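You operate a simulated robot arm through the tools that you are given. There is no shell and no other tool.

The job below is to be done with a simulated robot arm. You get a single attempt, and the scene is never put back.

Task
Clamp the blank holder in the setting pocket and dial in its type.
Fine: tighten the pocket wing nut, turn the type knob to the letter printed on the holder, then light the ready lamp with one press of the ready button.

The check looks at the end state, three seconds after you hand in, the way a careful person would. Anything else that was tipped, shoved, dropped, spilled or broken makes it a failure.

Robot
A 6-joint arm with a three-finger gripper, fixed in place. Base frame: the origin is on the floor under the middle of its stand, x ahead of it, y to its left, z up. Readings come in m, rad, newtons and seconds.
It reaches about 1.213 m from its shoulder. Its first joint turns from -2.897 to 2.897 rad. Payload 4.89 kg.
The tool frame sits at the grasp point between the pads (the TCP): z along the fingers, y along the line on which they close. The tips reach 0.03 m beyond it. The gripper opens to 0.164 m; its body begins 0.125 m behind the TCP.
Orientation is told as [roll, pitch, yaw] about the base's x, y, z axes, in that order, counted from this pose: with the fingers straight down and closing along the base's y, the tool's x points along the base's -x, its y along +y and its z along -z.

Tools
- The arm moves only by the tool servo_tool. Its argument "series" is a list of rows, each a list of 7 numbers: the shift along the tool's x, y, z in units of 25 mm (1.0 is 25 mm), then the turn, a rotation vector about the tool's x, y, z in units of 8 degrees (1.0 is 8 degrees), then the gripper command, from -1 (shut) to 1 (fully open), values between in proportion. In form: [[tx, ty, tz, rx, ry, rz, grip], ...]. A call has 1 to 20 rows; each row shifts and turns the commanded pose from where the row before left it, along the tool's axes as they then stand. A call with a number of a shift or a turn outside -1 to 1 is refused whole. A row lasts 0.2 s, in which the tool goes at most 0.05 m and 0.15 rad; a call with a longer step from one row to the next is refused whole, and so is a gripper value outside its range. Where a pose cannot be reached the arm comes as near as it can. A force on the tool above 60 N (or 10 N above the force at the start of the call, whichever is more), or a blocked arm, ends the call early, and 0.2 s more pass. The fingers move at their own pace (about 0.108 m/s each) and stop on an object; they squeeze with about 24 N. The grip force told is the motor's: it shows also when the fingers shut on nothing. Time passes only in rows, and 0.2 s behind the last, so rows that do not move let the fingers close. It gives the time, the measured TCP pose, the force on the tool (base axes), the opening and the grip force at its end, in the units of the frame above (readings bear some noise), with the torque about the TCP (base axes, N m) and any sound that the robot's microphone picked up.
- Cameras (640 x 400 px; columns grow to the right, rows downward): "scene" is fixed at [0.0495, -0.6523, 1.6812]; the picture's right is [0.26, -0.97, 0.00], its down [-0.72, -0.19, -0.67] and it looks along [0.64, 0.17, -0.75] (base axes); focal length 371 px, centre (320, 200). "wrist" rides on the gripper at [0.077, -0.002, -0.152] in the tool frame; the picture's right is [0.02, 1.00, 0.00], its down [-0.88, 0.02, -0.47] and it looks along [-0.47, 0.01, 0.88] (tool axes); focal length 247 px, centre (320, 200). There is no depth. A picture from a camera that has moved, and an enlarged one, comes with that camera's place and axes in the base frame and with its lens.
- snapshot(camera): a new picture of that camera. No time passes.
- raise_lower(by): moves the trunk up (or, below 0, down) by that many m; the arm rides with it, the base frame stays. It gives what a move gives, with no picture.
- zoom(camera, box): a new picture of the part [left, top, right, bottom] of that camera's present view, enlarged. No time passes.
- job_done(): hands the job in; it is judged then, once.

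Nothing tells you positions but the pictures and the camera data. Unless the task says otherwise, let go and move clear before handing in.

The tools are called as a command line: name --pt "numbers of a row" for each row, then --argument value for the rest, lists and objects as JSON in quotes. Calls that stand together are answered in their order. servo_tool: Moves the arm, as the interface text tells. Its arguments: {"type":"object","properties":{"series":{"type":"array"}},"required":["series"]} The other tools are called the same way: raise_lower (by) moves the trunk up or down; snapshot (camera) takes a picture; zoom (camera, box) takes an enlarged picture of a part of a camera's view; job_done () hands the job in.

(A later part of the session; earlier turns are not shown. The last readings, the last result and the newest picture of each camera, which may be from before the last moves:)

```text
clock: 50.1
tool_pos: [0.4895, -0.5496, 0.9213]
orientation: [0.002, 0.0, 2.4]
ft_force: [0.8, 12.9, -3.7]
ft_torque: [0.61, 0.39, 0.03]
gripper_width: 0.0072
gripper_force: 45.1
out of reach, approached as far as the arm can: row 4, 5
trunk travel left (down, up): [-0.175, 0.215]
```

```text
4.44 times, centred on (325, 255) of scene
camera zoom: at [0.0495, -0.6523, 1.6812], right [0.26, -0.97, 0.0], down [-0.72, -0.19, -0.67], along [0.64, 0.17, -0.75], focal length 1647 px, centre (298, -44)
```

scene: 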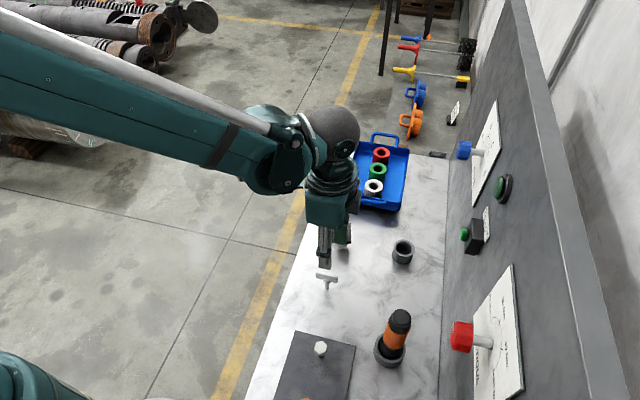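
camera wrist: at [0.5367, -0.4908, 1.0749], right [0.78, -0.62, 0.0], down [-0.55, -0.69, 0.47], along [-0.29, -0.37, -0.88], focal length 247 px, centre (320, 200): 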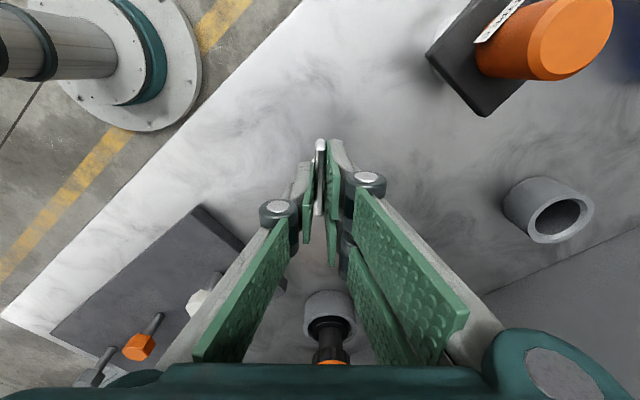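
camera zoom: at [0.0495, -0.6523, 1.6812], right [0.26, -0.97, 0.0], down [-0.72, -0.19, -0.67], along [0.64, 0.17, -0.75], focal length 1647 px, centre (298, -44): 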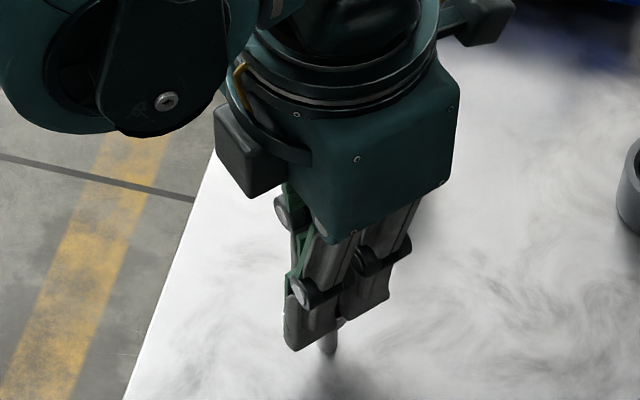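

That's the wrist's rotation limit after about 133° of free turning. I'll release, rise clear of the bar, turn the hand back 180° and take another bite.

servo_tool --pt "0 0 0 0 0 -0.1 -0.6" --pt "0 0 0 0 0 0 -0.4" --pt "0 0 0 0 0 0 -0.3" --pt "0 0 -0.6 0 0 0 -0.3" --pt "0 0 -0.8 0 0 0 -0.3" --pt "0 0 -0.6 0 0 0 -0.3" --pt "0 0 0 0 0 0 -0.3"

snapshot --camera "wrist"

zoom --camera "scene" --box '[290, 210, 380, 300]'

```text
clock: 51.7
tool_pos: [0.4897, -0.5498, 0.9721]
orientation: [-0.003, -0.001, 2.412]
ft_force: [-0.2, 0.7, 0.0]
ft_torque: [-0.06, 0.0, 0.01]
gripper_width: 0.0573
gripper_force: 0.1
trunk travel left (down, up): [-0.175, 0.215]
```

```text
taken
camera wrist: at [0.5472, -0.599, 1.1249], right [-0.65, -0.76, 0.0], down [-0.67, 0.57, 0.47], along [-0.36, 0.31, -0.88], focal length 247 px, centre (320, 200)
```

wrist: 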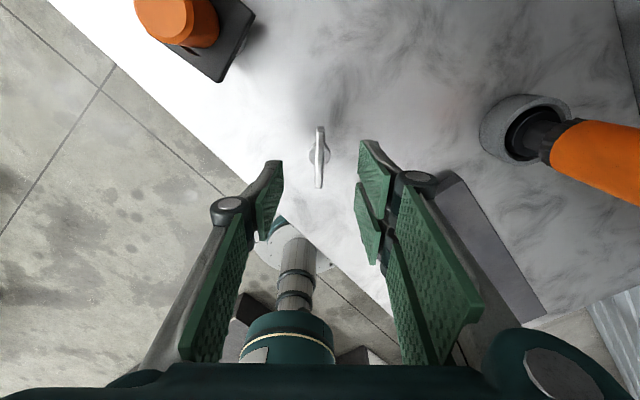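

```text
4.44 times, centred on (335, 255) of scene
camera zoom: at [0.0495, -0.6523, 1.6812], right [0.26, -0.97, 0.0], down [-0.72, -0.19, -0.67], along [0.64, 0.17, -0.75], focal length 1647 px, centre (253, -44)
```

zoom: 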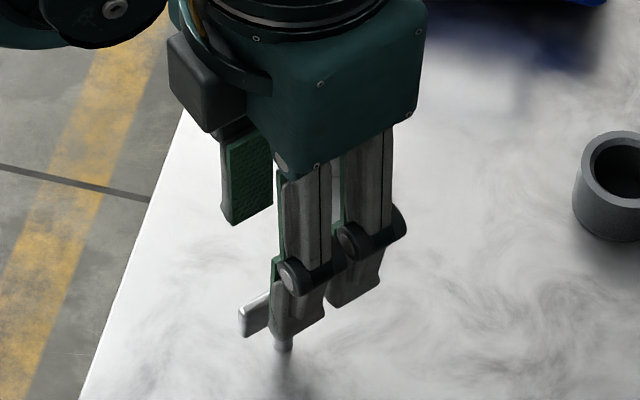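

servo_tool --pt "0 0 0 0 0 -1 -0.3" --pt "0 0 0 0 0 -1 -0.3" --pt "0 0 0 0 0 -1 -0.3" --pt "0 0 0 0 0 -1 -0.3" --pt "0 0 0 0 0 -1 -0.3" --pt "0 0 0 0 0 -1 -0.3" --pt "0 0 0 0 0 -1 -0.3" --pt "0 0 0 0 0 -1 -0.3" --pt "0 0 0 0 0 -1 -0.3" --pt "0 0 0 0 0 -1 -0.3" --pt "0 0 0 0 0 -1 -0.3" --pt "0 0 0 0 0 -1 -0.3" --pt "0 0 0 0 0 -1 -0.3" --pt "0 0 0 0 0 -1 -0.3" --pt "0 0 0 0 0 -1 -0.3" --pt "0 0 0 0 0 -1 -0.3" --pt "0 0 0 0 0 -1 -0.3" --pt "0 0 0 0 0 -1 -0.3" --pt "0 0 0 0 0 -1 -0.3" --pt "0 0 0 0 0 -1 -0.3"

servo_tool --pt "0 0 0 0 0 -0.8 -0.3" --pt "0 0 0 0 0 -0.8 -0.3" --pt "0 0 0 0 0 -0.8 -0.3" --pt "0 0 0 0 0 0 -0.3"

snapshot --camera "wrist"

zoom --camera "scene" --box '[290, 210, 380, 300]'

```text
clock: 55.9
tool_pos: [0.4904, -0.5489, 0.9715]
orientation: [0.001, 0.001, -1.076]
ft_force: [-0.2, 0.2, 0.1]
ft_torque: [-0.04, 0.01, -0.01]
gripper_width: 0.0574
gripper_force: 0.0
trunk travel left (down, up): [-0.175, 0.215]
```

```text
clock: 56.9
tool_pos: [0.4889, -0.5494, 0.9728]
orientation: [0.001, 0.001, -0.741]
ft_force: [-0.3, 0.1, -0.3]
ft_torque: [-0.02, 0.01, 0.02]
gripper_width: 0.0573
gripper_force: 0.0
trunk travel left (down, up): [-0.175, 0.215]
```

```text
taken
camera wrist: at [0.4315, -0.4986, 1.1241], right [0.66, 0.75, 0.0], down [0.66, -0.58, 0.47], along [0.36, -0.31, -0.88], focal length 247 px, centre (320, 200)
```

wrist: 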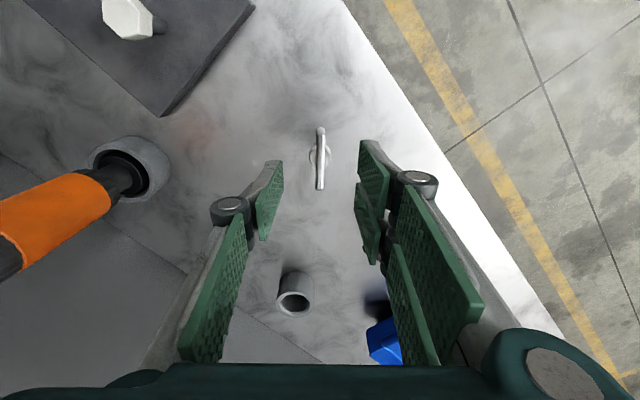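

```text
4.44 times, centred on (335, 255) of scene
camera zoom: at [0.0495, -0.6523, 1.6812], right [0.26, -0.97, 0.0], down [-0.72, -0.19, -0.67], along [0.64, 0.17, -0.75], focal length 1647 px, centre (253, -44)
```

zoom: 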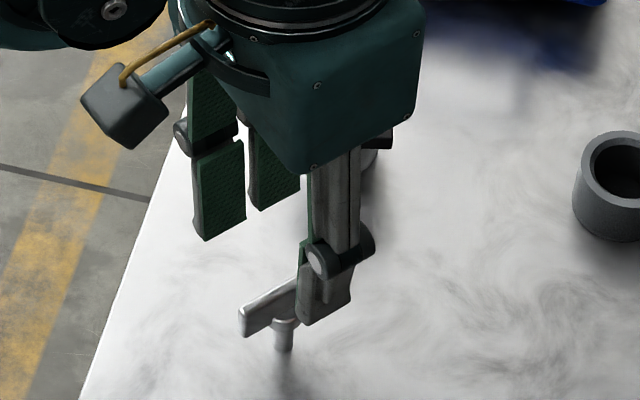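

The bar lines up with the pads again. Lowering, closing and continuing clockwise.

servo_tool --pt "0 0 0.7 0 0 0 -0.3" --pt "0 0 0.7 0 0 0 -0.3" --pt "0 0 0.64 0 0 0 -0.3" --pt "0 0 0 0 0 0 -0.6" --pt "0 0 0 0 0 0 -0.8" --pt "0 0 0 0 0 0 -1" --pt "0 0 0 0 0 0 -1" --pt "0 0 0 0 0 0 -1"

zoom --camera "scene" --box '[290, 210, 380, 300]'

```text
clock: 58.7
tool_pos: [0.4898, -0.5495, 0.9222]
orientation: [0.002, -0.002, -0.743]
ft_force: [0.7, -1.6, 13.1]
ft_torque: [0.07, 0.14, 0.01]
gripper_width: 0.0076
gripper_force: 44.9
trunk travel left (down, up): [-0.175, 0.215]
```

```text
4.44 times, centred on (335, 255) of scene
camera zoom: at [0.0495, -0.6523, 1.6812], right [0.26, -0.97, 0.0], down [-0.72, -0.19, -0.67], along [0.64, 0.17, -0.75], focal length 1647 px, centre (253, -44)
```

zoom: 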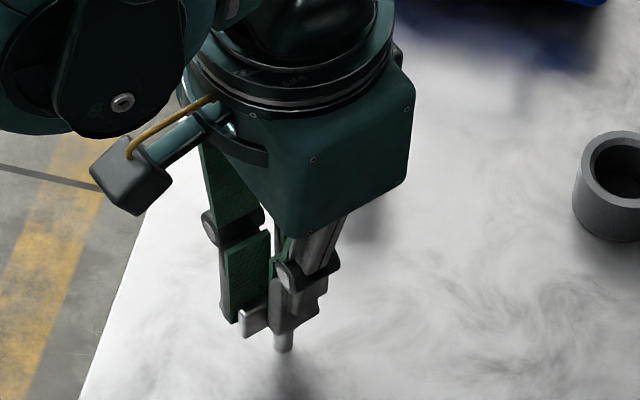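

servo_tool --pt "0 0 -0.02 0 0 0.7 -1" --pt "0 0 0 0 0 0.7 -1" --pt "0 0 0 0 0 0.7 -1" --pt "0 0 0 0 0 0.7 -1" --pt "0 0 0 0 0 0.7 -1" --pt "0 0 0 0 0 0.7 -1" --pt "0 0 0 0 0 0 -1"

zoom --camera "scene" --box '[290, 210, 380, 300]'

```text
clock: 60.3
tool_pos: [0.49, -0.5483, 0.9204]
orientation: [0.002, 0.001, -1.331]
ft_force: [8.2, 3.1, -0.4]
ft_torque: [0.07, -0.15, 0.02]
gripper_width: 0.0073
gripper_force: 44.8
trunk travel left (down, up): [-0.175, 0.215]
```

```text
4.44 times, centred on (335, 255) of scene
camera zoom: at [0.0495, -0.6523, 1.6812], right [0.26, -0.97, 0.0], down [-0.72, -0.19, -0.67], along [0.64, 0.17, -0.75], focal length 1647 px, centre (253, -44)
```

zoom: 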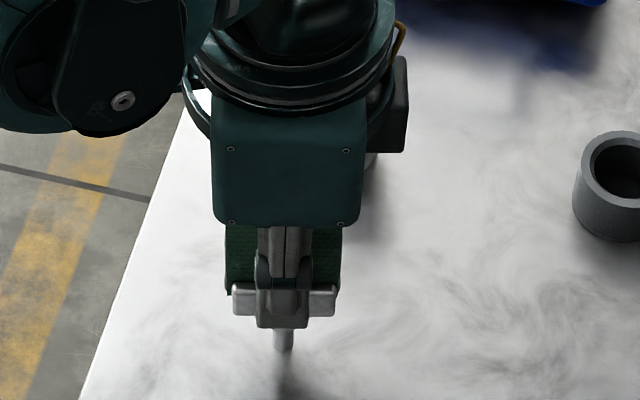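

servo_tool --pt "0 0.02 0 0 0 0.7 -1" --pt "0 0 0 0 0 0.7 -1" --pt "0 0 0 0 0 0.7 -1" --pt "0 0 0 0 0 0.7 -1" --pt "0 0 0 0 0 0.7 -1" --pt "0 0 0 0 0 0.7 -1" --pt "0 0 0 0 0 0 -1"

zoom --camera "scene" --box '[290, 210, 380, 300]'

```text
clock: 61.9
tool_pos: [0.4908, -0.5496, 0.9207]
orientation: [0.0, 0.003, -1.916]
ft_force: [11.5, 3.1, -4.0]
ft_torque: [-0.04, -0.2, -0.01]
gripper_width: 0.0075
gripper_force: 44.9
trunk travel left (down, up): [-0.175, 0.215]
```

```text
4.44 times, centred on (335, 255) of scene
camera zoom: at [0.0495, -0.6523, 1.6812], right [0.26, -0.97, 0.0], down [-0.72, -0.19, -0.67], along [0.64, 0.17, -0.75], focal length 1647 px, centre (253, -44)
```

zoom: 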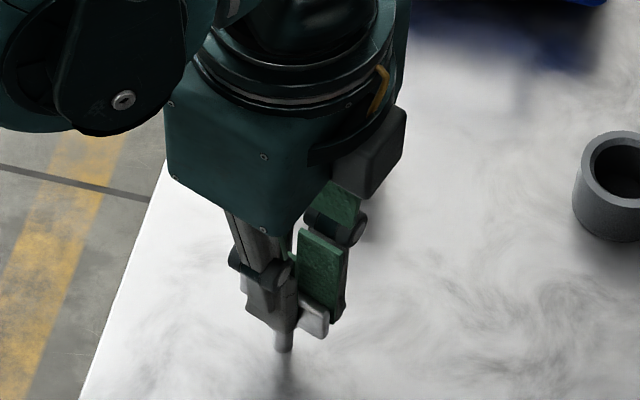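

servo_tool --pt "0 0.02 0 0 0 0.7 -1" --pt "0 0 0 0 0 0.7 -1" --pt "0 0 0 0 0 0.7 -1" --pt "0 0 0 0 0 0.7 -1" --pt "0 0 0 0 0 0.7 -1" --pt "0 0 0 0 0 0.7 -1" --pt "0 0 0 0 0 0.7 -1" --pt "0 0 0 0 0 0 -1"

zoom --camera "scene" --box '[290, 210, 380, 300]'

```text
clock: 63.7
tool_pos: [0.4905, -0.5499, 0.9226]
orientation: [0.001, 0.001, -2.6]
ft_force: [8.5, 6.2, -11.5]
ft_torque: [0.2, -0.2, -0.04]
gripper_width: 0.0077
gripper_force: 45.1
trunk travel left (down, up): [-0.175, 0.215]
```

```text
4.44 times, centred on (335, 255) of scene
camera zoom: at [0.0495, -0.6523, 1.6812], right [0.26, -0.97, 0.0], down [-0.72, -0.19, -0.67], along [0.64, 0.17, -0.75], focal length 1647 px, centre (253, -44)
```

zoom: 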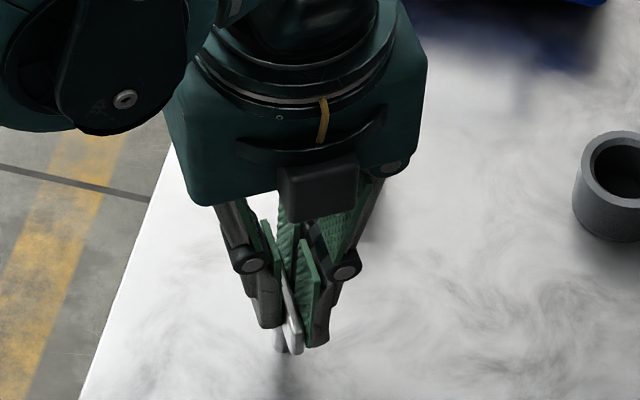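

servo_tool --pt "0 0 0.03 0 0 0.7 -1" --pt "0 0 0 0 0 0.7 -1" --pt "0 0 0 0 0 0.7 -1" --pt "0 0 0 0 0 0.7 -1" --pt "0 0 0 0 0 0.7 -1" --pt "0 0 0 0 0 0.7 -1" --pt "0 0 0 0 0 0 -1"

zoom --camera "scene" --box '[290, 210, 380, 300]'

```text
clock: 65.3
tool_pos: [0.4903, -0.5512, 0.9199]
orientation: [0.0, 0.0, 3.097]
ft_force: [11.3, -9.5, -2.0]
ft_torque: [-0.29, -0.22, 1.73]
gripper_width: 0.0076
gripper_force: 45.1
trunk travel left (down, up): [-0.175, 0.215]
```

```text
4.44 times, centred on (335, 255) of scene
camera zoom: at [0.0495, -0.6523, 1.6812], right [0.26, -0.97, 0.0], down [-0.72, -0.19, -0.67], along [0.64, 0.17, -0.75], focal length 1647 px, centre (253, -44)
```

zoom: 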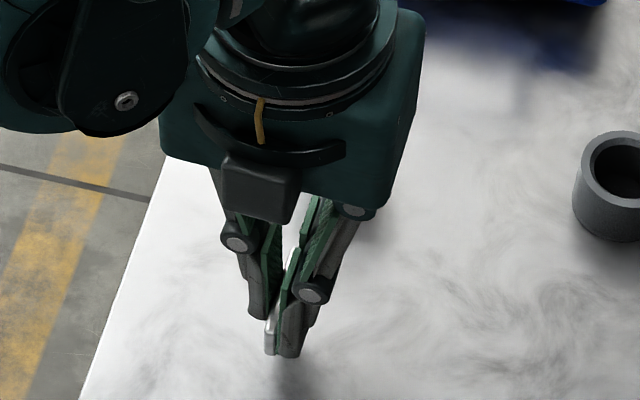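

Torque has jumped to 1.7 N·m after about 270°, so the nut is biting. I'll give it a small extra turn to snug it.

servo_tool --pt "0 0 0 0 0 0.3 -1" --pt "0 0 0 0 0 0.3 -1" --pt "0 0 0 0 0 0 -1"

snapshot --camera "wrist"

zoom --camera "scene" --box '[290, 210, 380, 300]'

```text
clock: 66.1
tool_pos: [0.4907, -0.5495, 0.92]
orientation: [0.0, 0.002, 3.012]
ft_force: [10.2, -26.0, 3.8]
ft_torque: [-0.71, -0.15, 2.09]
gripper_width: 0.0108
gripper_force: 45.0
trunk travel left (down, up): [-0.175, 0.215]
```

```text
taken
camera wrist: at [0.5662, -0.5582, 1.0724], right [-0.11, -0.99, 0.0], down [-0.88, 0.09, 0.47], along [-0.47, 0.05, -0.88], focal length 247 px, centre (320, 200)
```

wrist: 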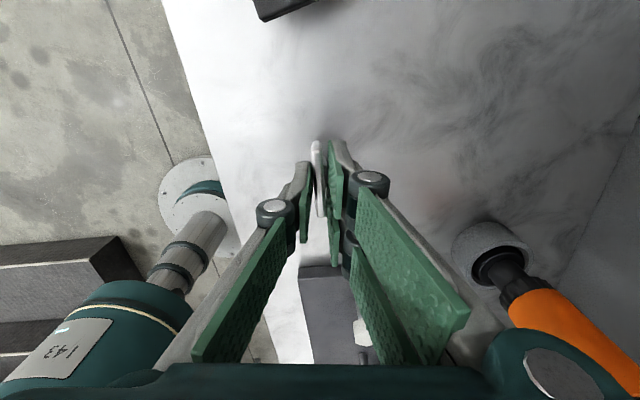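

```text
4.44 times, centred on (335, 255) of scene
camera zoom: at [0.0495, -0.6523, 1.6812], right [0.26, -0.97, 0.0], down [-0.72, -0.19, -0.67], along [0.64, 0.17, -0.75], focal length 1647 px, centre (253, -44)
```

zoom: 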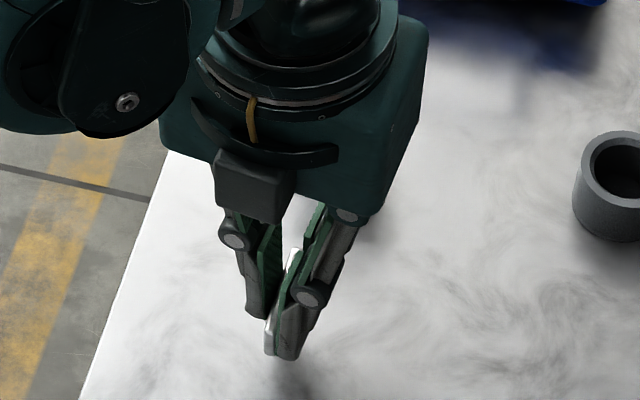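

The nut is at a firm stop: 2.1 N·m with the bar no longer following. It's tight. I'll unload, release and rise.

servo_tool --pt "0 0 0 0 0 -0.4 -1" --pt "0 0 0 0 0 -0.2 -0.6" --pt "0 0 0 0 0 0 -0.3" --pt "0 0 0 0 0 0 -0.2" --pt "0 0 -0.6 0 0 0 -0.2" --pt "0 0 -0.9 0 0 0 -0.2" --pt "0 0 -1 0 0 0 -0.2" --pt "0 0 -1 0 0 0 -0.2" --pt "0 0 -1 0 0 0 -0.2" --pt "0 0 0 0 0 0 -0.2"

snapshot --camera "wrist"

zoom --camera "scene" --box '[290, 210, 410, 300]'

```text
clock: 68.3
tool_pos: [0.49, -0.5502, 1.0327]
orientation: [0.0, 0.002, 3.098]
ft_force: [-0.4, -0.2, 1.0]
ft_torque: [-0.03, -0.02, 0.0]
gripper_width: 0.0655
gripper_force: 0.0
trunk travel left (down, up): [-0.175, 0.215]
```

```text
taken
camera wrist: at [0.566, -0.5508, 1.1855], right [-0.02, -1.0, 0.0], down [-0.88, 0.02, 0.47], along [-0.47, 0.01, -0.88], focal length 247 px, centre (320, 200)
```

wrist: 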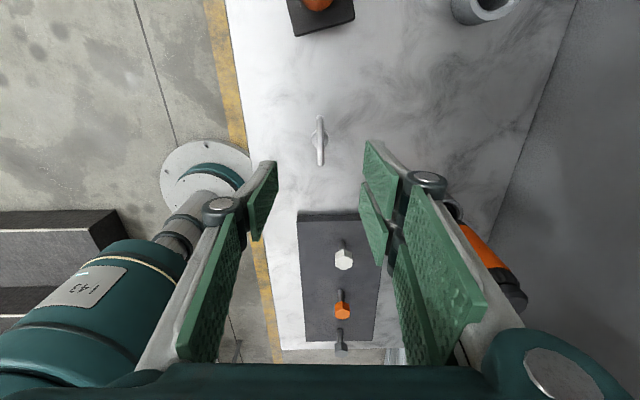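

```text
4.44 times, centred on (350, 255) of scene
camera zoom: at [0.0495, -0.6523, 1.6812], right [0.26, -0.97, 0.0], down [-0.72, -0.19, -0.67], along [0.64, 0.17, -0.75], focal length 1647 px, centre (187, -44)
```

zoom: 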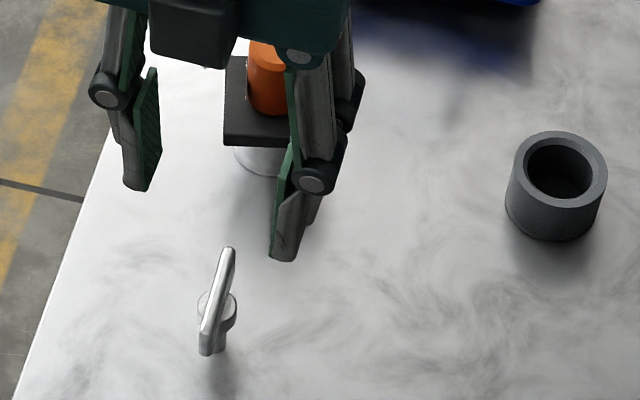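

The wing nut is tight. Next is the type knob on the panel: pointer at A, and C is 120° clockwise from the front. I'll rise, unwind the wrist and move in front of the knob while keeping clear of the panel.

servo_tool --pt "0 0 -0.5 0 0 -0.97 0" --pt "0 0 -0.5 0 0 -0.97 0" --pt "0 0 -0.5 0 0 -0.97 0" --pt "0 0 -0.5 0 0 -0.97 0" --pt "0 0 -0.5 0 0 -0.97 0" --pt "0 0 -0.5 0 0 -0.97 0" --pt "0 0 -0.5 0 0 -0.97 0" --pt "0 0 -0.5 0 0 -0.97 0" --pt "0 0 -0.5 0 0 -0.97 0" --pt "0 0 -0.5 0 0 -0.97 0" --pt "0 0 -0.5 0 0 -0.97 0" --pt "0 0 -0.5 0 0 -0.93 0" --pt "0 0 0 0 0 0 0"

servo_tool --pt "0.5 0.8 0 0 0 0 0" --pt "0.5 0.8 0 0 0 0 0" --pt "0.5 0.8 0 0 0 0 0" --pt "0.5 0.8 0 0 0 0 0" --pt "0.5 0.8 0 0 0 0 0" --pt "0.5 0.8 0 0 0 0 0" --pt "0.5 0.8 0 0 0 0 0" --pt "0.5 0.8 0 0 0 0 0" --pt "0.3 0.8 0 0 0 0 0" --pt "0.2 0.8 0 0 0 0 0" --pt "0 0 0 0 0 0 0"

snapshot --camera "scene"

```text
clock: 71.1
tool_pos: [0.49, -0.5488, 1.1823]
orientation: [0.002, -0.001, -1.567]
ft_force: [-0.4, 0.5, 1.1]
ft_torque: [0.0, 0.01, -0.01]
gripper_width: 0.0818
gripper_force: 0.1
trunk travel left (down, up): [-0.175, 0.215]
```

```text
clock: 73.5
tool_pos: [0.6892, -0.436, 1.1828]
orientation: [0.003, 0.0, -1.566]
ft_force: [0.7, 0.3, -0.2]
ft_torque: [0.0, 0.08, 0.03]
gripper_width: 0.0821
gripper_force: 0.0
trunk travel left (down, up): [-0.175, 0.215]
```

```text
taken
```

scene: 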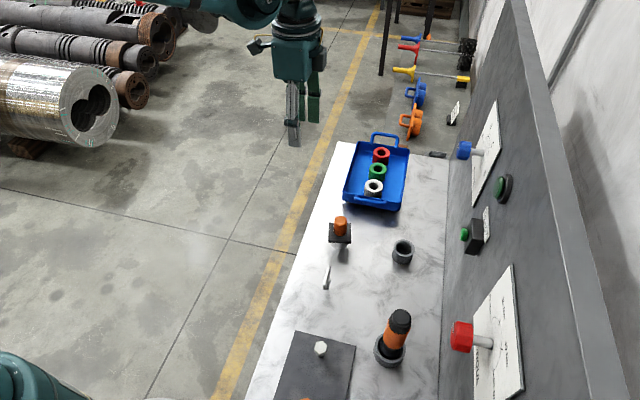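

The holder and nut look right from here. Now I'll tilt the tool to point at the panel (-y).

servo_tool --pt "0 0 0 0 -1 0 0" --pt "0 0 0 0 -1 0 0" --pt "0 0 0 0 -1 0 0" --pt "0 0 0 0 -1 0 0" --pt "0 0 0 0 -1 0 0" --pt "0 0 0 0 -1 0 0" --pt "0 0 0 0 -1 0 0" --pt "0 0 0 0 -1 0 0" --pt "0 0 0 0 -1 0 0" --pt "0 0 0 0 -1 0 0" --pt "0 0 0 0 -1 0 0" --pt "0 0 0 0 -0.25 0 0" --pt "0 0 0 0 0 0 0"

snapshot --camera "wrist"

snapshot --camera "scene"

```text
clock: 76.3
tool_pos: [0.6907, -0.4354, 1.1821]
orientation: [1.894, -1.57, 2.825]
ft_force: [0.3, -1.4, -0.2]
ft_torque: [-0.05, 0.01, -0.07]
gripper_width: 0.0821
gripper_force: 0.0
trunk travel left (down, up): [-0.175, 0.215]
```

```text
taken
camera wrist: at [0.6876, -0.2831, 1.1067], right [1.0, 0.0, -0.02], down [0.02, 0.47, 0.88], along [0.01, -0.88, 0.47], focal length 247 px, centre (320, 200)
```

wrist: 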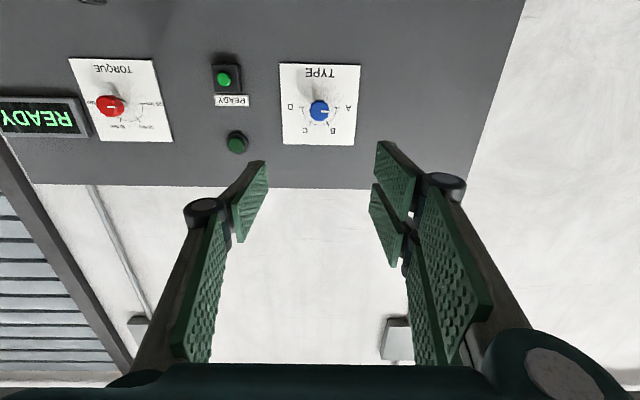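

```text
taken
```

scene: 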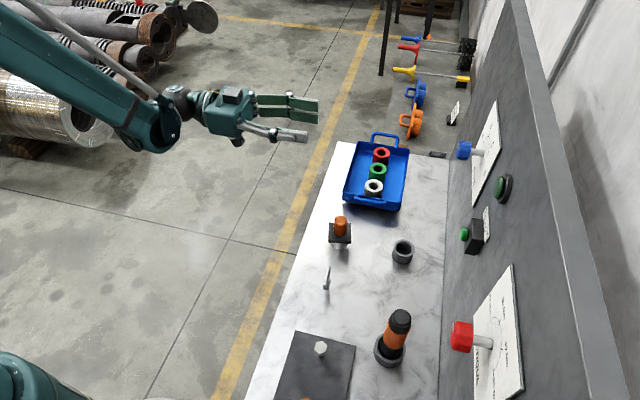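

zoom --camera "wrist" --box '[265, 50, 375, 160]'

zoom --camera "wrist" --box '[190, 45, 270, 165]'

```text
3.64 times, centred on (320, 105) of wrist
camera zoom: at [0.6876, -0.2831, 1.1067], right [1.0, 0.0, -0.02], down [0.02, 0.47, 0.88], along [0.01, -0.88, 0.47], focal length 898 px, centre (320, 546)
```

zoom: 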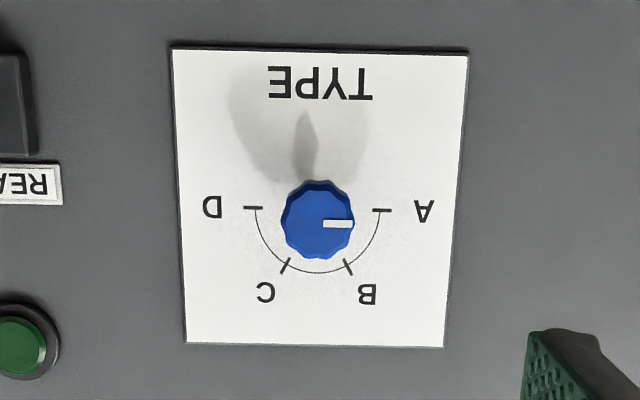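

```text
3.33 times, centred on (230, 105) of wrist
camera zoom: at [0.6876, -0.2831, 1.1067], right [1.0, 0.0, -0.02], down [0.02, 0.47, 0.88], along [0.01, -0.88, 0.47], focal length 823 px, centre (620, 517)
```

zoom: 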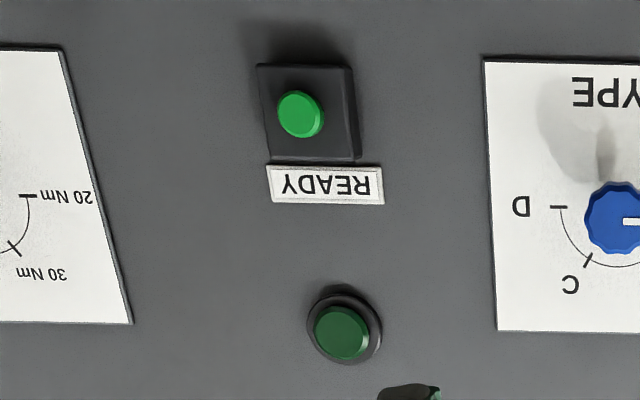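

The knob axis is at about (0.6885, 1.1805 in z), with its front near y ≈ -0.79. I'll move forward to a standoff and pre-roll the hand -50° so the full 120° turn stays inside the wrist range.

servo_tool --pt "0.006 -0.009 0.9 0 0 0 0" --pt "0.006 -0.009 0.9 0 0 0 0" --pt "0.006 -0.009 0.9 0 0 0 0" --pt "0.006 -0.009 0.9 0 0 0 0" --pt "0.006 -0.009 0.9 0 0 0 0" --pt "0.006 -0.009 0.9 0 0 0 0" --pt "0.006 -0.009 0.9 0 0 0 0" --pt "0.006 -0.009 0.9 0 0 0 0" --pt "0.006 -0.009 0.9 0 0 0 0" --pt "0 0 0 0 0 0 0"

snapshot --camera "wrist"

snapshot --camera "scene"

```text
clock: 78.5
tool_pos: [0.6887, -0.639, 1.1831]
orientation: [1.167, -1.57, -2.733]
ft_force: [0.4, 0.0, -0.2]
ft_torque: [0.02, 0.01, -0.02]
gripper_width: 0.0819
gripper_force: 0.1
trunk travel left (down, up): [-0.175, 0.215]
```

```text
taken
camera wrist: at [0.6858, -0.4862, 1.1058], right [1.0, 0.0, -0.02], down [0.02, 0.47, 0.88], along [0.01, -0.88, 0.47], focal length 247 px, centre (320, 200)
```

wrist: 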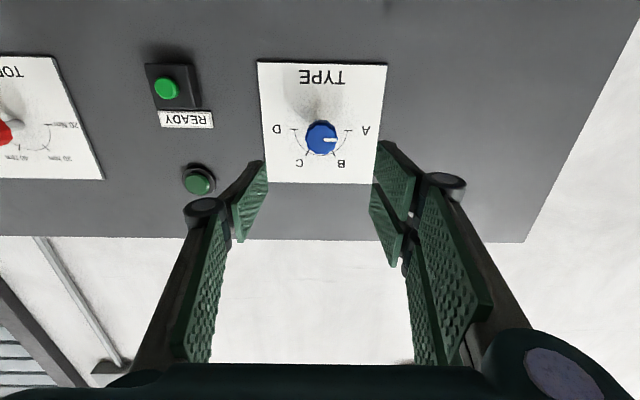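

```text
taken
```

scene: 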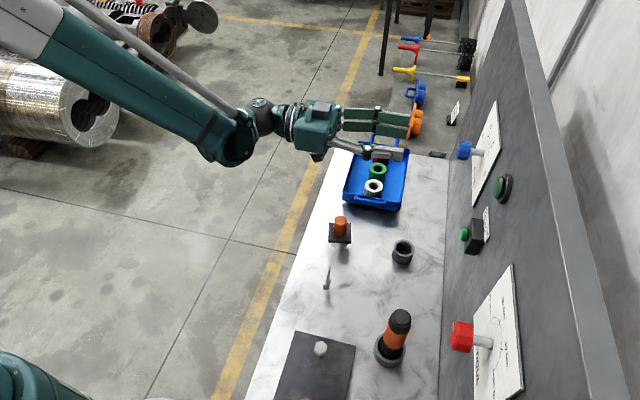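

zoom --camera "wrist" --box '[260, 60, 390, 190]'

```text
3.08 times, centred on (325, 125) of wrist
camera zoom: at [0.6858, -0.4862, 1.1058], right [1.0, 0.0, -0.02], down [0.02, 0.47, 0.88], along [0.01, -0.88, 0.47], focal length 760 px, centre (305, 431)
```

zoom: 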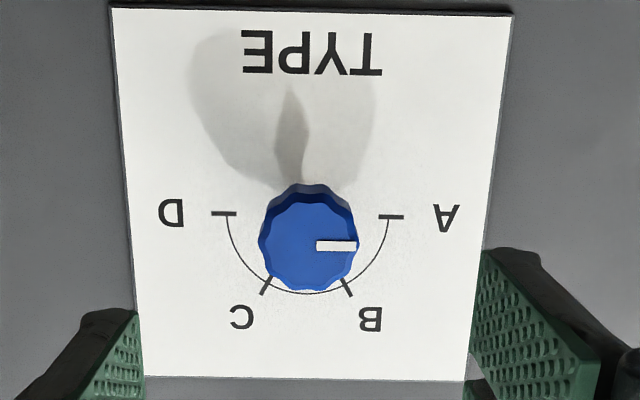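

servo_tool --pt "0.16 0 0 0 0 0 0" --pt "0 0 0 0 0 -0.9 0" --pt "0 0 0 0 0 -0.9 0" --pt "0 0 0 0 0 -0.9 0" --pt "0 0 0 0 0 -0.9 0" --pt "0 0 0 0 0 -0.9 0" --pt "0 0 0 0 0 -0.9 0" --pt "0 0 0 0 0 -0.85 0" --pt "0 0 0.8 0 0 0 0" --pt "0 0 0.8 0 0 0 0" --pt "0 0 0.8 0 0 0 0" --pt "0 0 0.6 0 0 0 0" --pt "0 0 0 0 0 0 0"

snapshot --camera "wrist"

snapshot --camera "scene"

```text
clock: 81.3
tool_pos: [0.6889, -0.7136, 1.1773]
orientation: [-1.569, -0.699, 0.005]
ft_force: [-1.3, -0.9, 0.1]
ft_torque: [-0.02, -0.04, 0.01]
gripper_width: 0.082
gripper_force: 0.1
trunk travel left (down, up): [-0.175, 0.215]
```

```text
taken
camera wrist: at [0.6283, -0.5614, 1.1302], right [0.63, 0.0, -0.78], down [0.68, 0.48, 0.55], along [0.37, -0.88, 0.3], focal length 247 px, centre (320, 200)
```

wrist: 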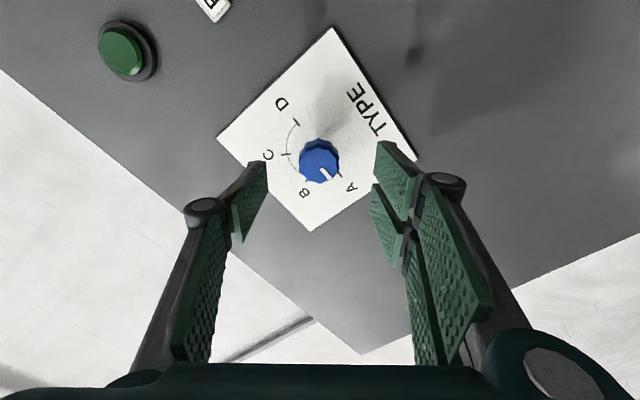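

```text
taken
```

scene: 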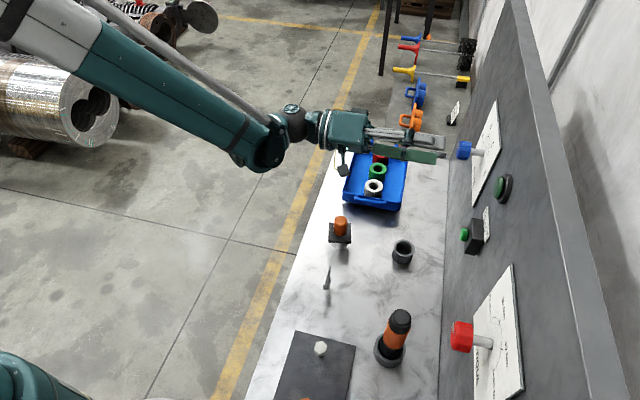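

zoom --camera "scene" --box '[420, 100, 520, 200]'

zoom --camera "wrist" --box '[250, 90, 390, 230]'

```text
4.00 times, centred on (470, 150) of scene
camera zoom: at [0.0495, -0.6523, 1.6812], right [0.26, -0.97, 0.0], down [-0.72, -0.19, -0.67], along [0.64, 0.17, -0.75], focal length 1482 px, centre (-280, 400)
```

zoom: 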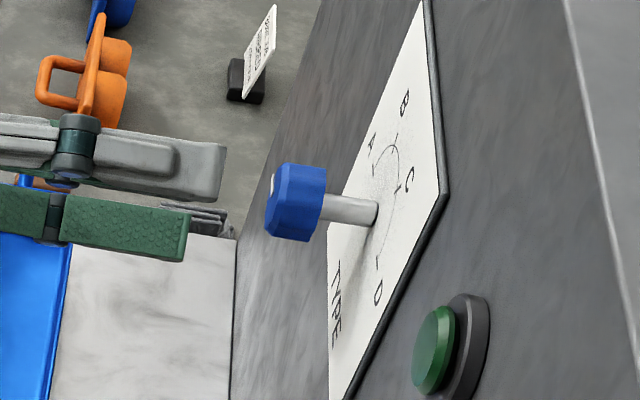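

```text
2.86 times, centred on (320, 160) of wrist
camera zoom: at [0.6283, -0.5614, 1.1302], right [0.63, 0.0, -0.78], down [0.68, 0.48, 0.55], along [0.37, -0.88, 0.3], focal length 706 px, centre (320, 314)
```

zoom: 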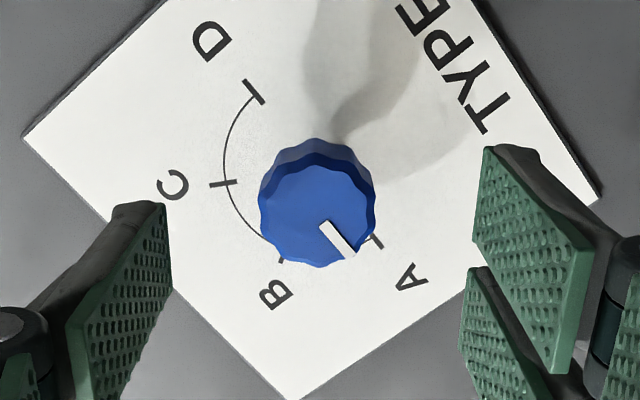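

The knob spans y -0.775 to -0.798 and is centred in the grip. I'll advance 55 mm so the pads straddle it, then close.

servo_tool --pt "0 0 0.75 0 0 0 0" --pt "0 0 0.75 0 0 0 0" --pt "0 0 0.7 0 0 0 0" --pt "0 0 0 0 0 0 0"

zoom --camera "scene" --box '[420, 100, 520, 200]'

snapshot --camera "wrist"

```text
clock: 82.3
tool_pos: [0.6903, -0.7689, 1.178]
orientation: [-1.571, -0.7, 0.003]
ft_force: [-0.1, 0.6, 0.1]
ft_torque: [0.01, 0.0, -0.04]
gripper_width: 0.0821
gripper_force: 0.0
trunk travel left (down, up): [-0.175, 0.215]
```

```text
4.00 times, centred on (470, 150) of scene
camera zoom: at [0.0495, -0.6523, 1.6812], right [0.26, -0.97, 0.0], down [-0.72, -0.19, -0.67], along [0.64, 0.17, -0.75], focal length 1482 px, centre (-280, 400)
```

zoom: 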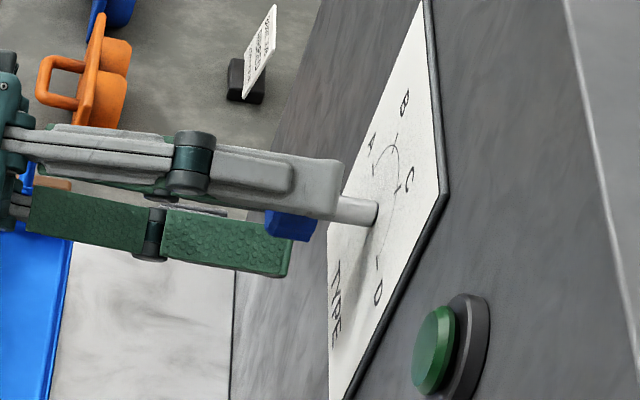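

```text
taken
camera wrist: at [0.6297, -0.6165, 1.1303], right [0.63, 0.0, -0.78], down [0.68, 0.48, 0.55], along [0.37, -0.88, 0.3], focal length 247 px, centre (320, 200)
```

wrist: 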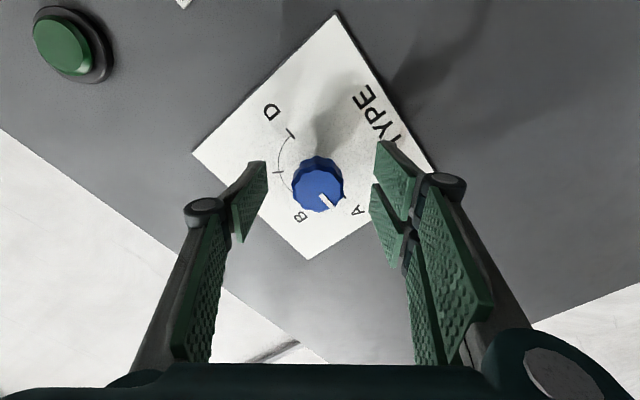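

servo_tool --pt "0 0 0 0 0 0 -0.3" --pt "0 0 0 0 0 0 -0.5" --pt "0 0 0 0 0 0 -0.8" --pt "0 0 0 0 0 0 -1" --pt "0 0 0 0 0 0 -1"

zoom --camera "wrist" --box '[220, 90, 420, 260]'

zoom --camera "scene" --box '[420, 100, 520, 200]'

```text
clock: 83.5
tool_pos: [0.6891, -0.7685, 1.1796]
orientation: [-1.57, -0.699, 0.002]
ft_force: [-7.6, -5.8, 11.6]
ft_torque: [-0.02, 0.0, -0.11]
gripper_width: 0.0364
gripper_force: 44.9
trunk travel left (down, up): [-0.175, 0.215]
```

```text
2.35 times, centred on (320, 175) of wrist
camera zoom: at [0.6287, -0.6163, 1.1311], right [0.63, 0.0, -0.78], down [0.68, 0.48, 0.55], along [0.37, -0.88, 0.3], focal length 581 px, centre (320, 259)
```

zoom: 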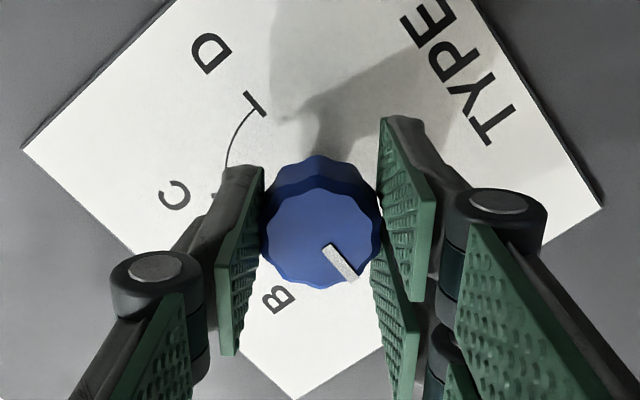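

```text
4.00 times, centred on (470, 150) of scene
camera zoom: at [0.0495, -0.6523, 1.6812], right [0.26, -0.97, 0.0], down [-0.72, -0.19, -0.67], along [0.64, 0.17, -0.75], focal length 1482 px, centre (-280, 400)
```

zoom: 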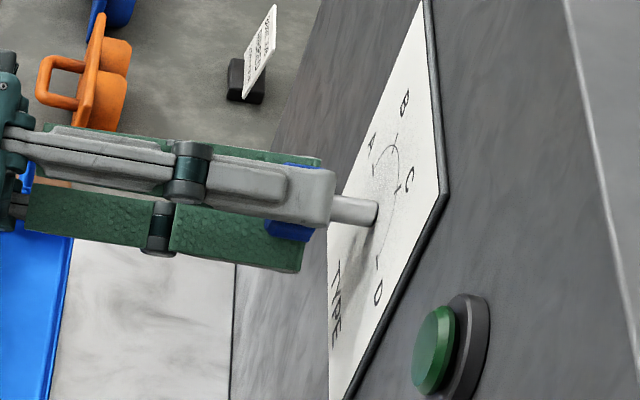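

Gripped. I'll trim the side load and begin turning clockwise, 30° first.

servo_tool --pt "0 -0.035 0 0 0 0 -1" --pt "0 0 0 0 0 0.75 -1" --pt "0 0 0 0 0 0.75 -1" --pt "0 0 0 0 0 0.75 -1" --pt "0 0 0 0 0 0.75 -1" --pt "0 0 0 0 0 0.75 -1" --pt "0 0 0 0 0 0 -1"

zoom --camera "wrist" --box '[220, 90, 420, 260]'

```text
clock: 85.1
tool_pos: [0.6898, -0.7683, 1.1772]
orientation: [-1.569, -1.224, 0.002]
ft_force: [10.3, -14.4, 9.2]
ft_torque: [-0.11, -0.02, 0.53]
gripper_width: 0.0363
gripper_force: 45.2
trunk travel left (down, up): [-0.175, 0.215]
```

```text
2.35 times, centred on (320, 175) of wrist
camera zoom: at [0.6612, -0.6162, 1.1074], right [0.93, 0.01, -0.36], down [0.31, 0.47, 0.82], along [0.17, -0.88, 0.44], focal length 581 px, centre (320, 259)
```

zoom: 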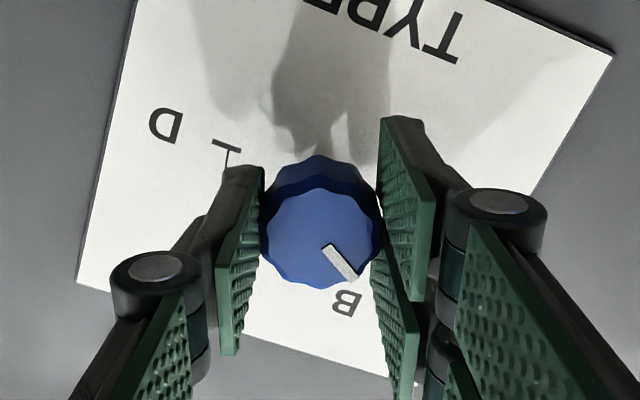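

servo_tool --pt "-0.03 0.015 0.025 0 0 0 -1" --pt "0 0 0 0 0 0.75 -1" --pt "0 0 0 0 0 0.75 -1" --pt "0 0 0 0 0 0.75 -1" --pt "0 0 0 0 0 0.75 -1" --pt "0 0 0 0 0 0.75 -1" --pt "0 0 0 0 0 0 -1"

zoom --camera "wrist" --box '[220, 90, 420, 260]'

```text
clock: 86.7
tool_pos: [0.69, -0.7679, 1.1784]
orientation: [1.565, -1.395, -3.129]
ft_force: [9.6, 3.7, -14.2]
ft_torque: [0.38, 0.03, 0.54]
gripper_width: 0.0363
gripper_force: 44.7
trunk travel left (down, up): [-0.175, 0.215]
```

```text
2.35 times, centred on (320, 175) of wrist
camera zoom: at [0.7013, -0.616, 1.1032], right [0.99, 0.0, 0.15], down [-0.14, 0.47, 0.87], along [-0.07, -0.88, 0.47], focal length 581 px, centre (320, 259)
```

zoom: 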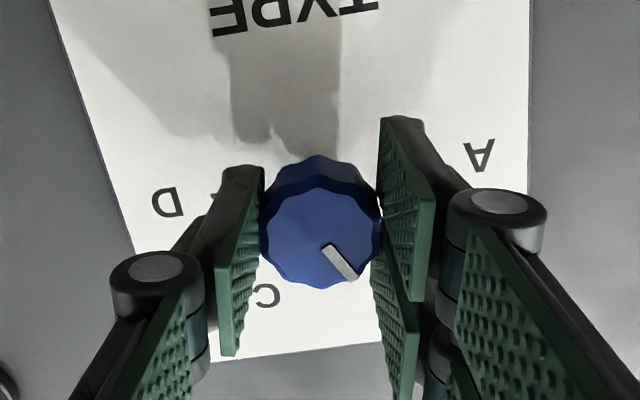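

servo_tool --pt "0.03 0.015 0 0 0 0 -1" --pt "0 0 0 0 0 0.75 -1" --pt "0 0 0 0 0 0.75 -1" --pt "0 0 0 0 0 0.75 -1" --pt "0 0 0 0 0 0.75 -1" --pt "0 0 0 0 0 0.75 -1" --pt "0 0 0 0 0 0 -1"

zoom --camera "wrist" --box '[220, 90, 420, 260]'

```text
clock: 88.3
tool_pos: [0.6904, -0.7693, 1.1787]
orientation: [1.571, -0.871, -3.137]
ft_force: [22.9, -2.0, 8.5]
ft_torque: [-0.18, 0.06, 0.91]
gripper_width: 0.0365
gripper_force: 44.8
trunk travel left (down, up): [-0.175, 0.215]
```

```text
2.35 times, centred on (320, 175) of wrist
camera zoom: at [0.7381, -0.6159, 1.1194], right [0.78, 0.0, 0.63], down [-0.56, 0.47, 0.69], along [-0.29, -0.88, 0.37], focal length 581 px, centre (320, 259)
```

zoom: 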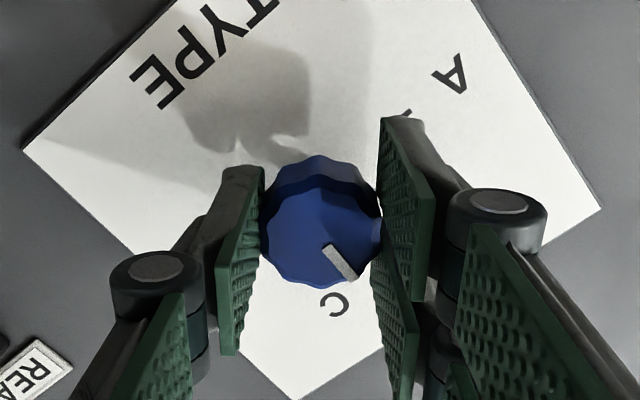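

servo_tool --pt "0 0.03 0 0 0 0 -1" --pt "0 0 0 0 0 0.75 -1" --pt "0 0 0 0 0 0.75 -1" --pt "0 0 0 0 0 0.75 -1" --pt "0 0 0 0 0 0.75 -1" --pt "0 0 0 0 0 0.75 -1" --pt "0 0 0 0 0 0 -1"

zoom --camera "wrist" --box '[220, 90, 420, 260]'

zoom --camera "scene" --box '[420, 100, 520, 200]'

```text
clock: 89.9
tool_pos: [0.6911, -0.7696, 1.1798]
orientation: [1.57, -0.346, -3.138]
ft_force: [30.6, -13.8, 24.4]
ft_torque: [-0.88, 0.04, 0.84]
gripper_width: 0.0365
gripper_force: 45.0
trunk travel left (down, up): [-0.175, 0.215]
```

```text
2.35 times, centred on (320, 175) of wrist
camera zoom: at [0.7619, -0.6158, 1.152], right [0.36, 0.0, 0.93], down [-0.82, 0.47, 0.32], along [-0.44, -0.88, 0.17], focal length 581 px, centre (320, 259)
```

zoom: 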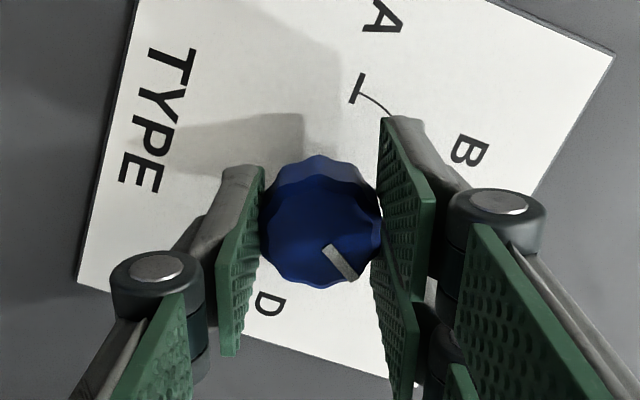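

```text
4.00 times, centred on (470, 150) of scene
camera zoom: at [0.0495, -0.6523, 1.6812], right [0.26, -0.97, 0.0], down [-0.72, -0.19, -0.67], along [0.64, 0.17, -0.75], focal length 1482 px, centre (-280, 400)
```

zoom: 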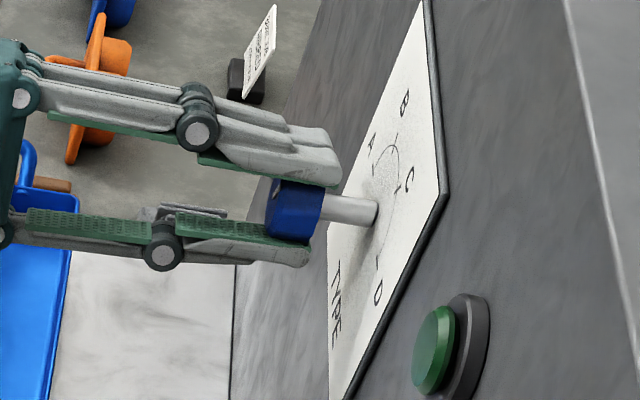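

That's a 120° turn. I'll take out the side load so the knob isn't dragged, then open and check the pointer.

servo_tool --pt "0.04 0.06 0.03 0 0 0 -1" --pt "0 0 0 0 0 0 -1" --pt "0 0 0 0 0 0 -0.4" --pt "0 0 0 0 0 0 0" --pt "0 0 0 0 0 0 0" --pt "0 0 -0.8 0 0 0 0" --pt "0 0 -0.8 0 0 0 0" --pt "0 0 -0.8 0 0 0 0" --pt "0 0 -0.8 0 0 0 0" --pt "0 0 0 0 0 0 0"

snapshot --camera "wrist"

zoom --camera "wrist" --box '[240, 70, 400, 230]'

```text
clock: 92.1
tool_pos: [0.6913, -0.6898, 1.1807]
orientation: [1.57, -0.348, -3.136]
ft_force: [-0.5, -1.1, -0.2]
ft_torque: [0.0, 0.0, 0.0]
gripper_width: 0.0824
gripper_force: 0.0
trunk travel left (down, up): [-0.175, 0.215]
```

```text
taken
camera wrist: at [0.7618, -0.5368, 1.1536], right [0.36, 0.0, 0.93], down [-0.82, 0.47, 0.32], along [-0.44, -0.88, 0.17], focal length 247 px, centre (320, 200)
```

wrist: 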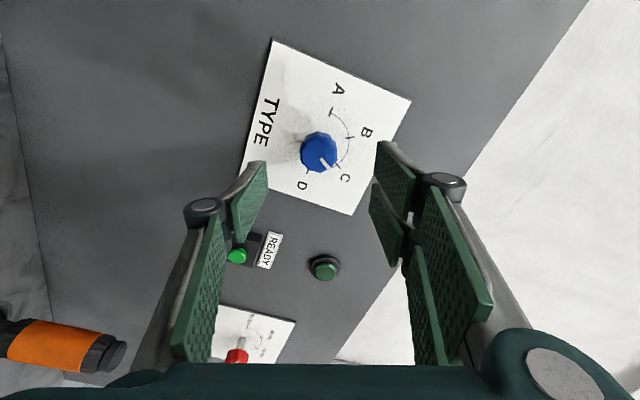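

```text
2.50 times, centred on (320, 150) of wrist
camera zoom: at [0.7618, -0.5368, 1.1536], right [0.36, 0.0, 0.93], down [-0.82, 0.47, 0.32], along [-0.44, -0.88, 0.17], focal length 617 px, centre (320, 325)
```

zoom: 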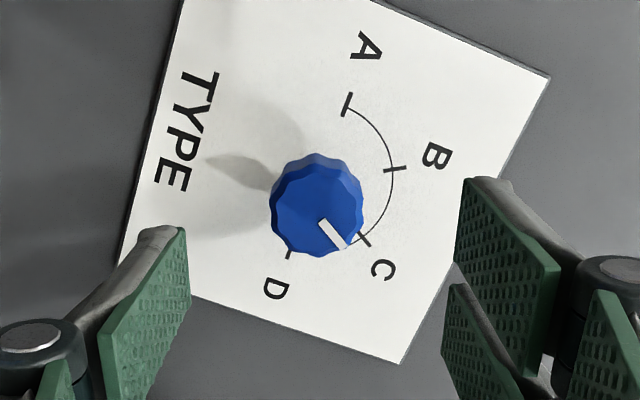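

The pointer looks on C. I'll back off, un-roll the hand and tilt for a square-on view to confirm.

servo_tool --pt "0 0 -0.9 0 0 0 0" --pt "0 0 -0.9 0 0 0 0" --pt "0 0 -0.9 0 0 0 0" --pt "0 0 -0.9 0 0 0 0" --pt "0 0 -0.5 0 0 -0.972 0" --pt "0 0 -0.5 0 0 -0.972 0" --pt "0 0 0 0 0 -0.972 0" --pt "0 0 0 0 0 -0.972 0" --pt "0 0 0 0 0 -0.972 0" --pt "0 0 0 0 0 -0.972 0" --pt "0 0 0 0 0 -0.972 0" --pt "0 0 0 0 0 -0.972 0" --pt "0 0 0 0 0 -0.974 0" --pt "0 0 0 0 0.875 0 0" --pt "0 0 0 0 0.875 0 0" --pt "0 0 0 0 0.875 0 0" --pt "0 0 0 0 0.875 0 0" --pt "0 0 0 0 0 0 0"

snapshot --camera "wrist"

snapshot --camera "scene"

```text
clock: 95.9
tool_pos: [0.6908, -0.5755, 1.18]
orientation: [0.001, -1.082, -1.567]
ft_force: [-1.0, 0.2, 0.3]
ft_torque: [-0.03, 0.02, 0.02]
gripper_width: 0.0822
gripper_force: 0.1
trunk travel left (down, up): [-0.175, 0.215]
```

```text
taken
camera wrist: at [0.6884, -0.4043, 1.1848], right [1.0, 0.01, -0.02], down [0.02, 0.0, 1.0], along [0.01, -1.0, 0.0], focal length 247 px, centre (320, 200)
```

wrist: 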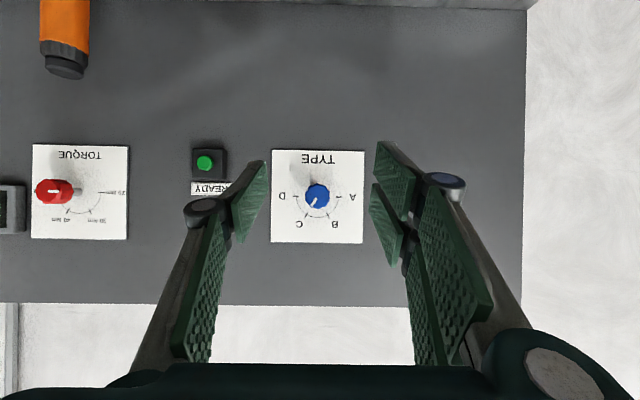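

```text
taken
```

scene: 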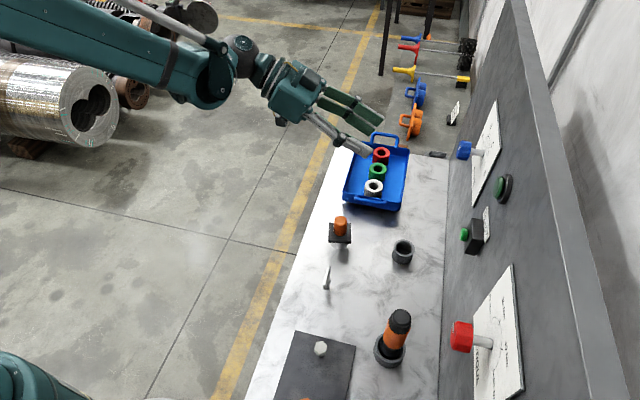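

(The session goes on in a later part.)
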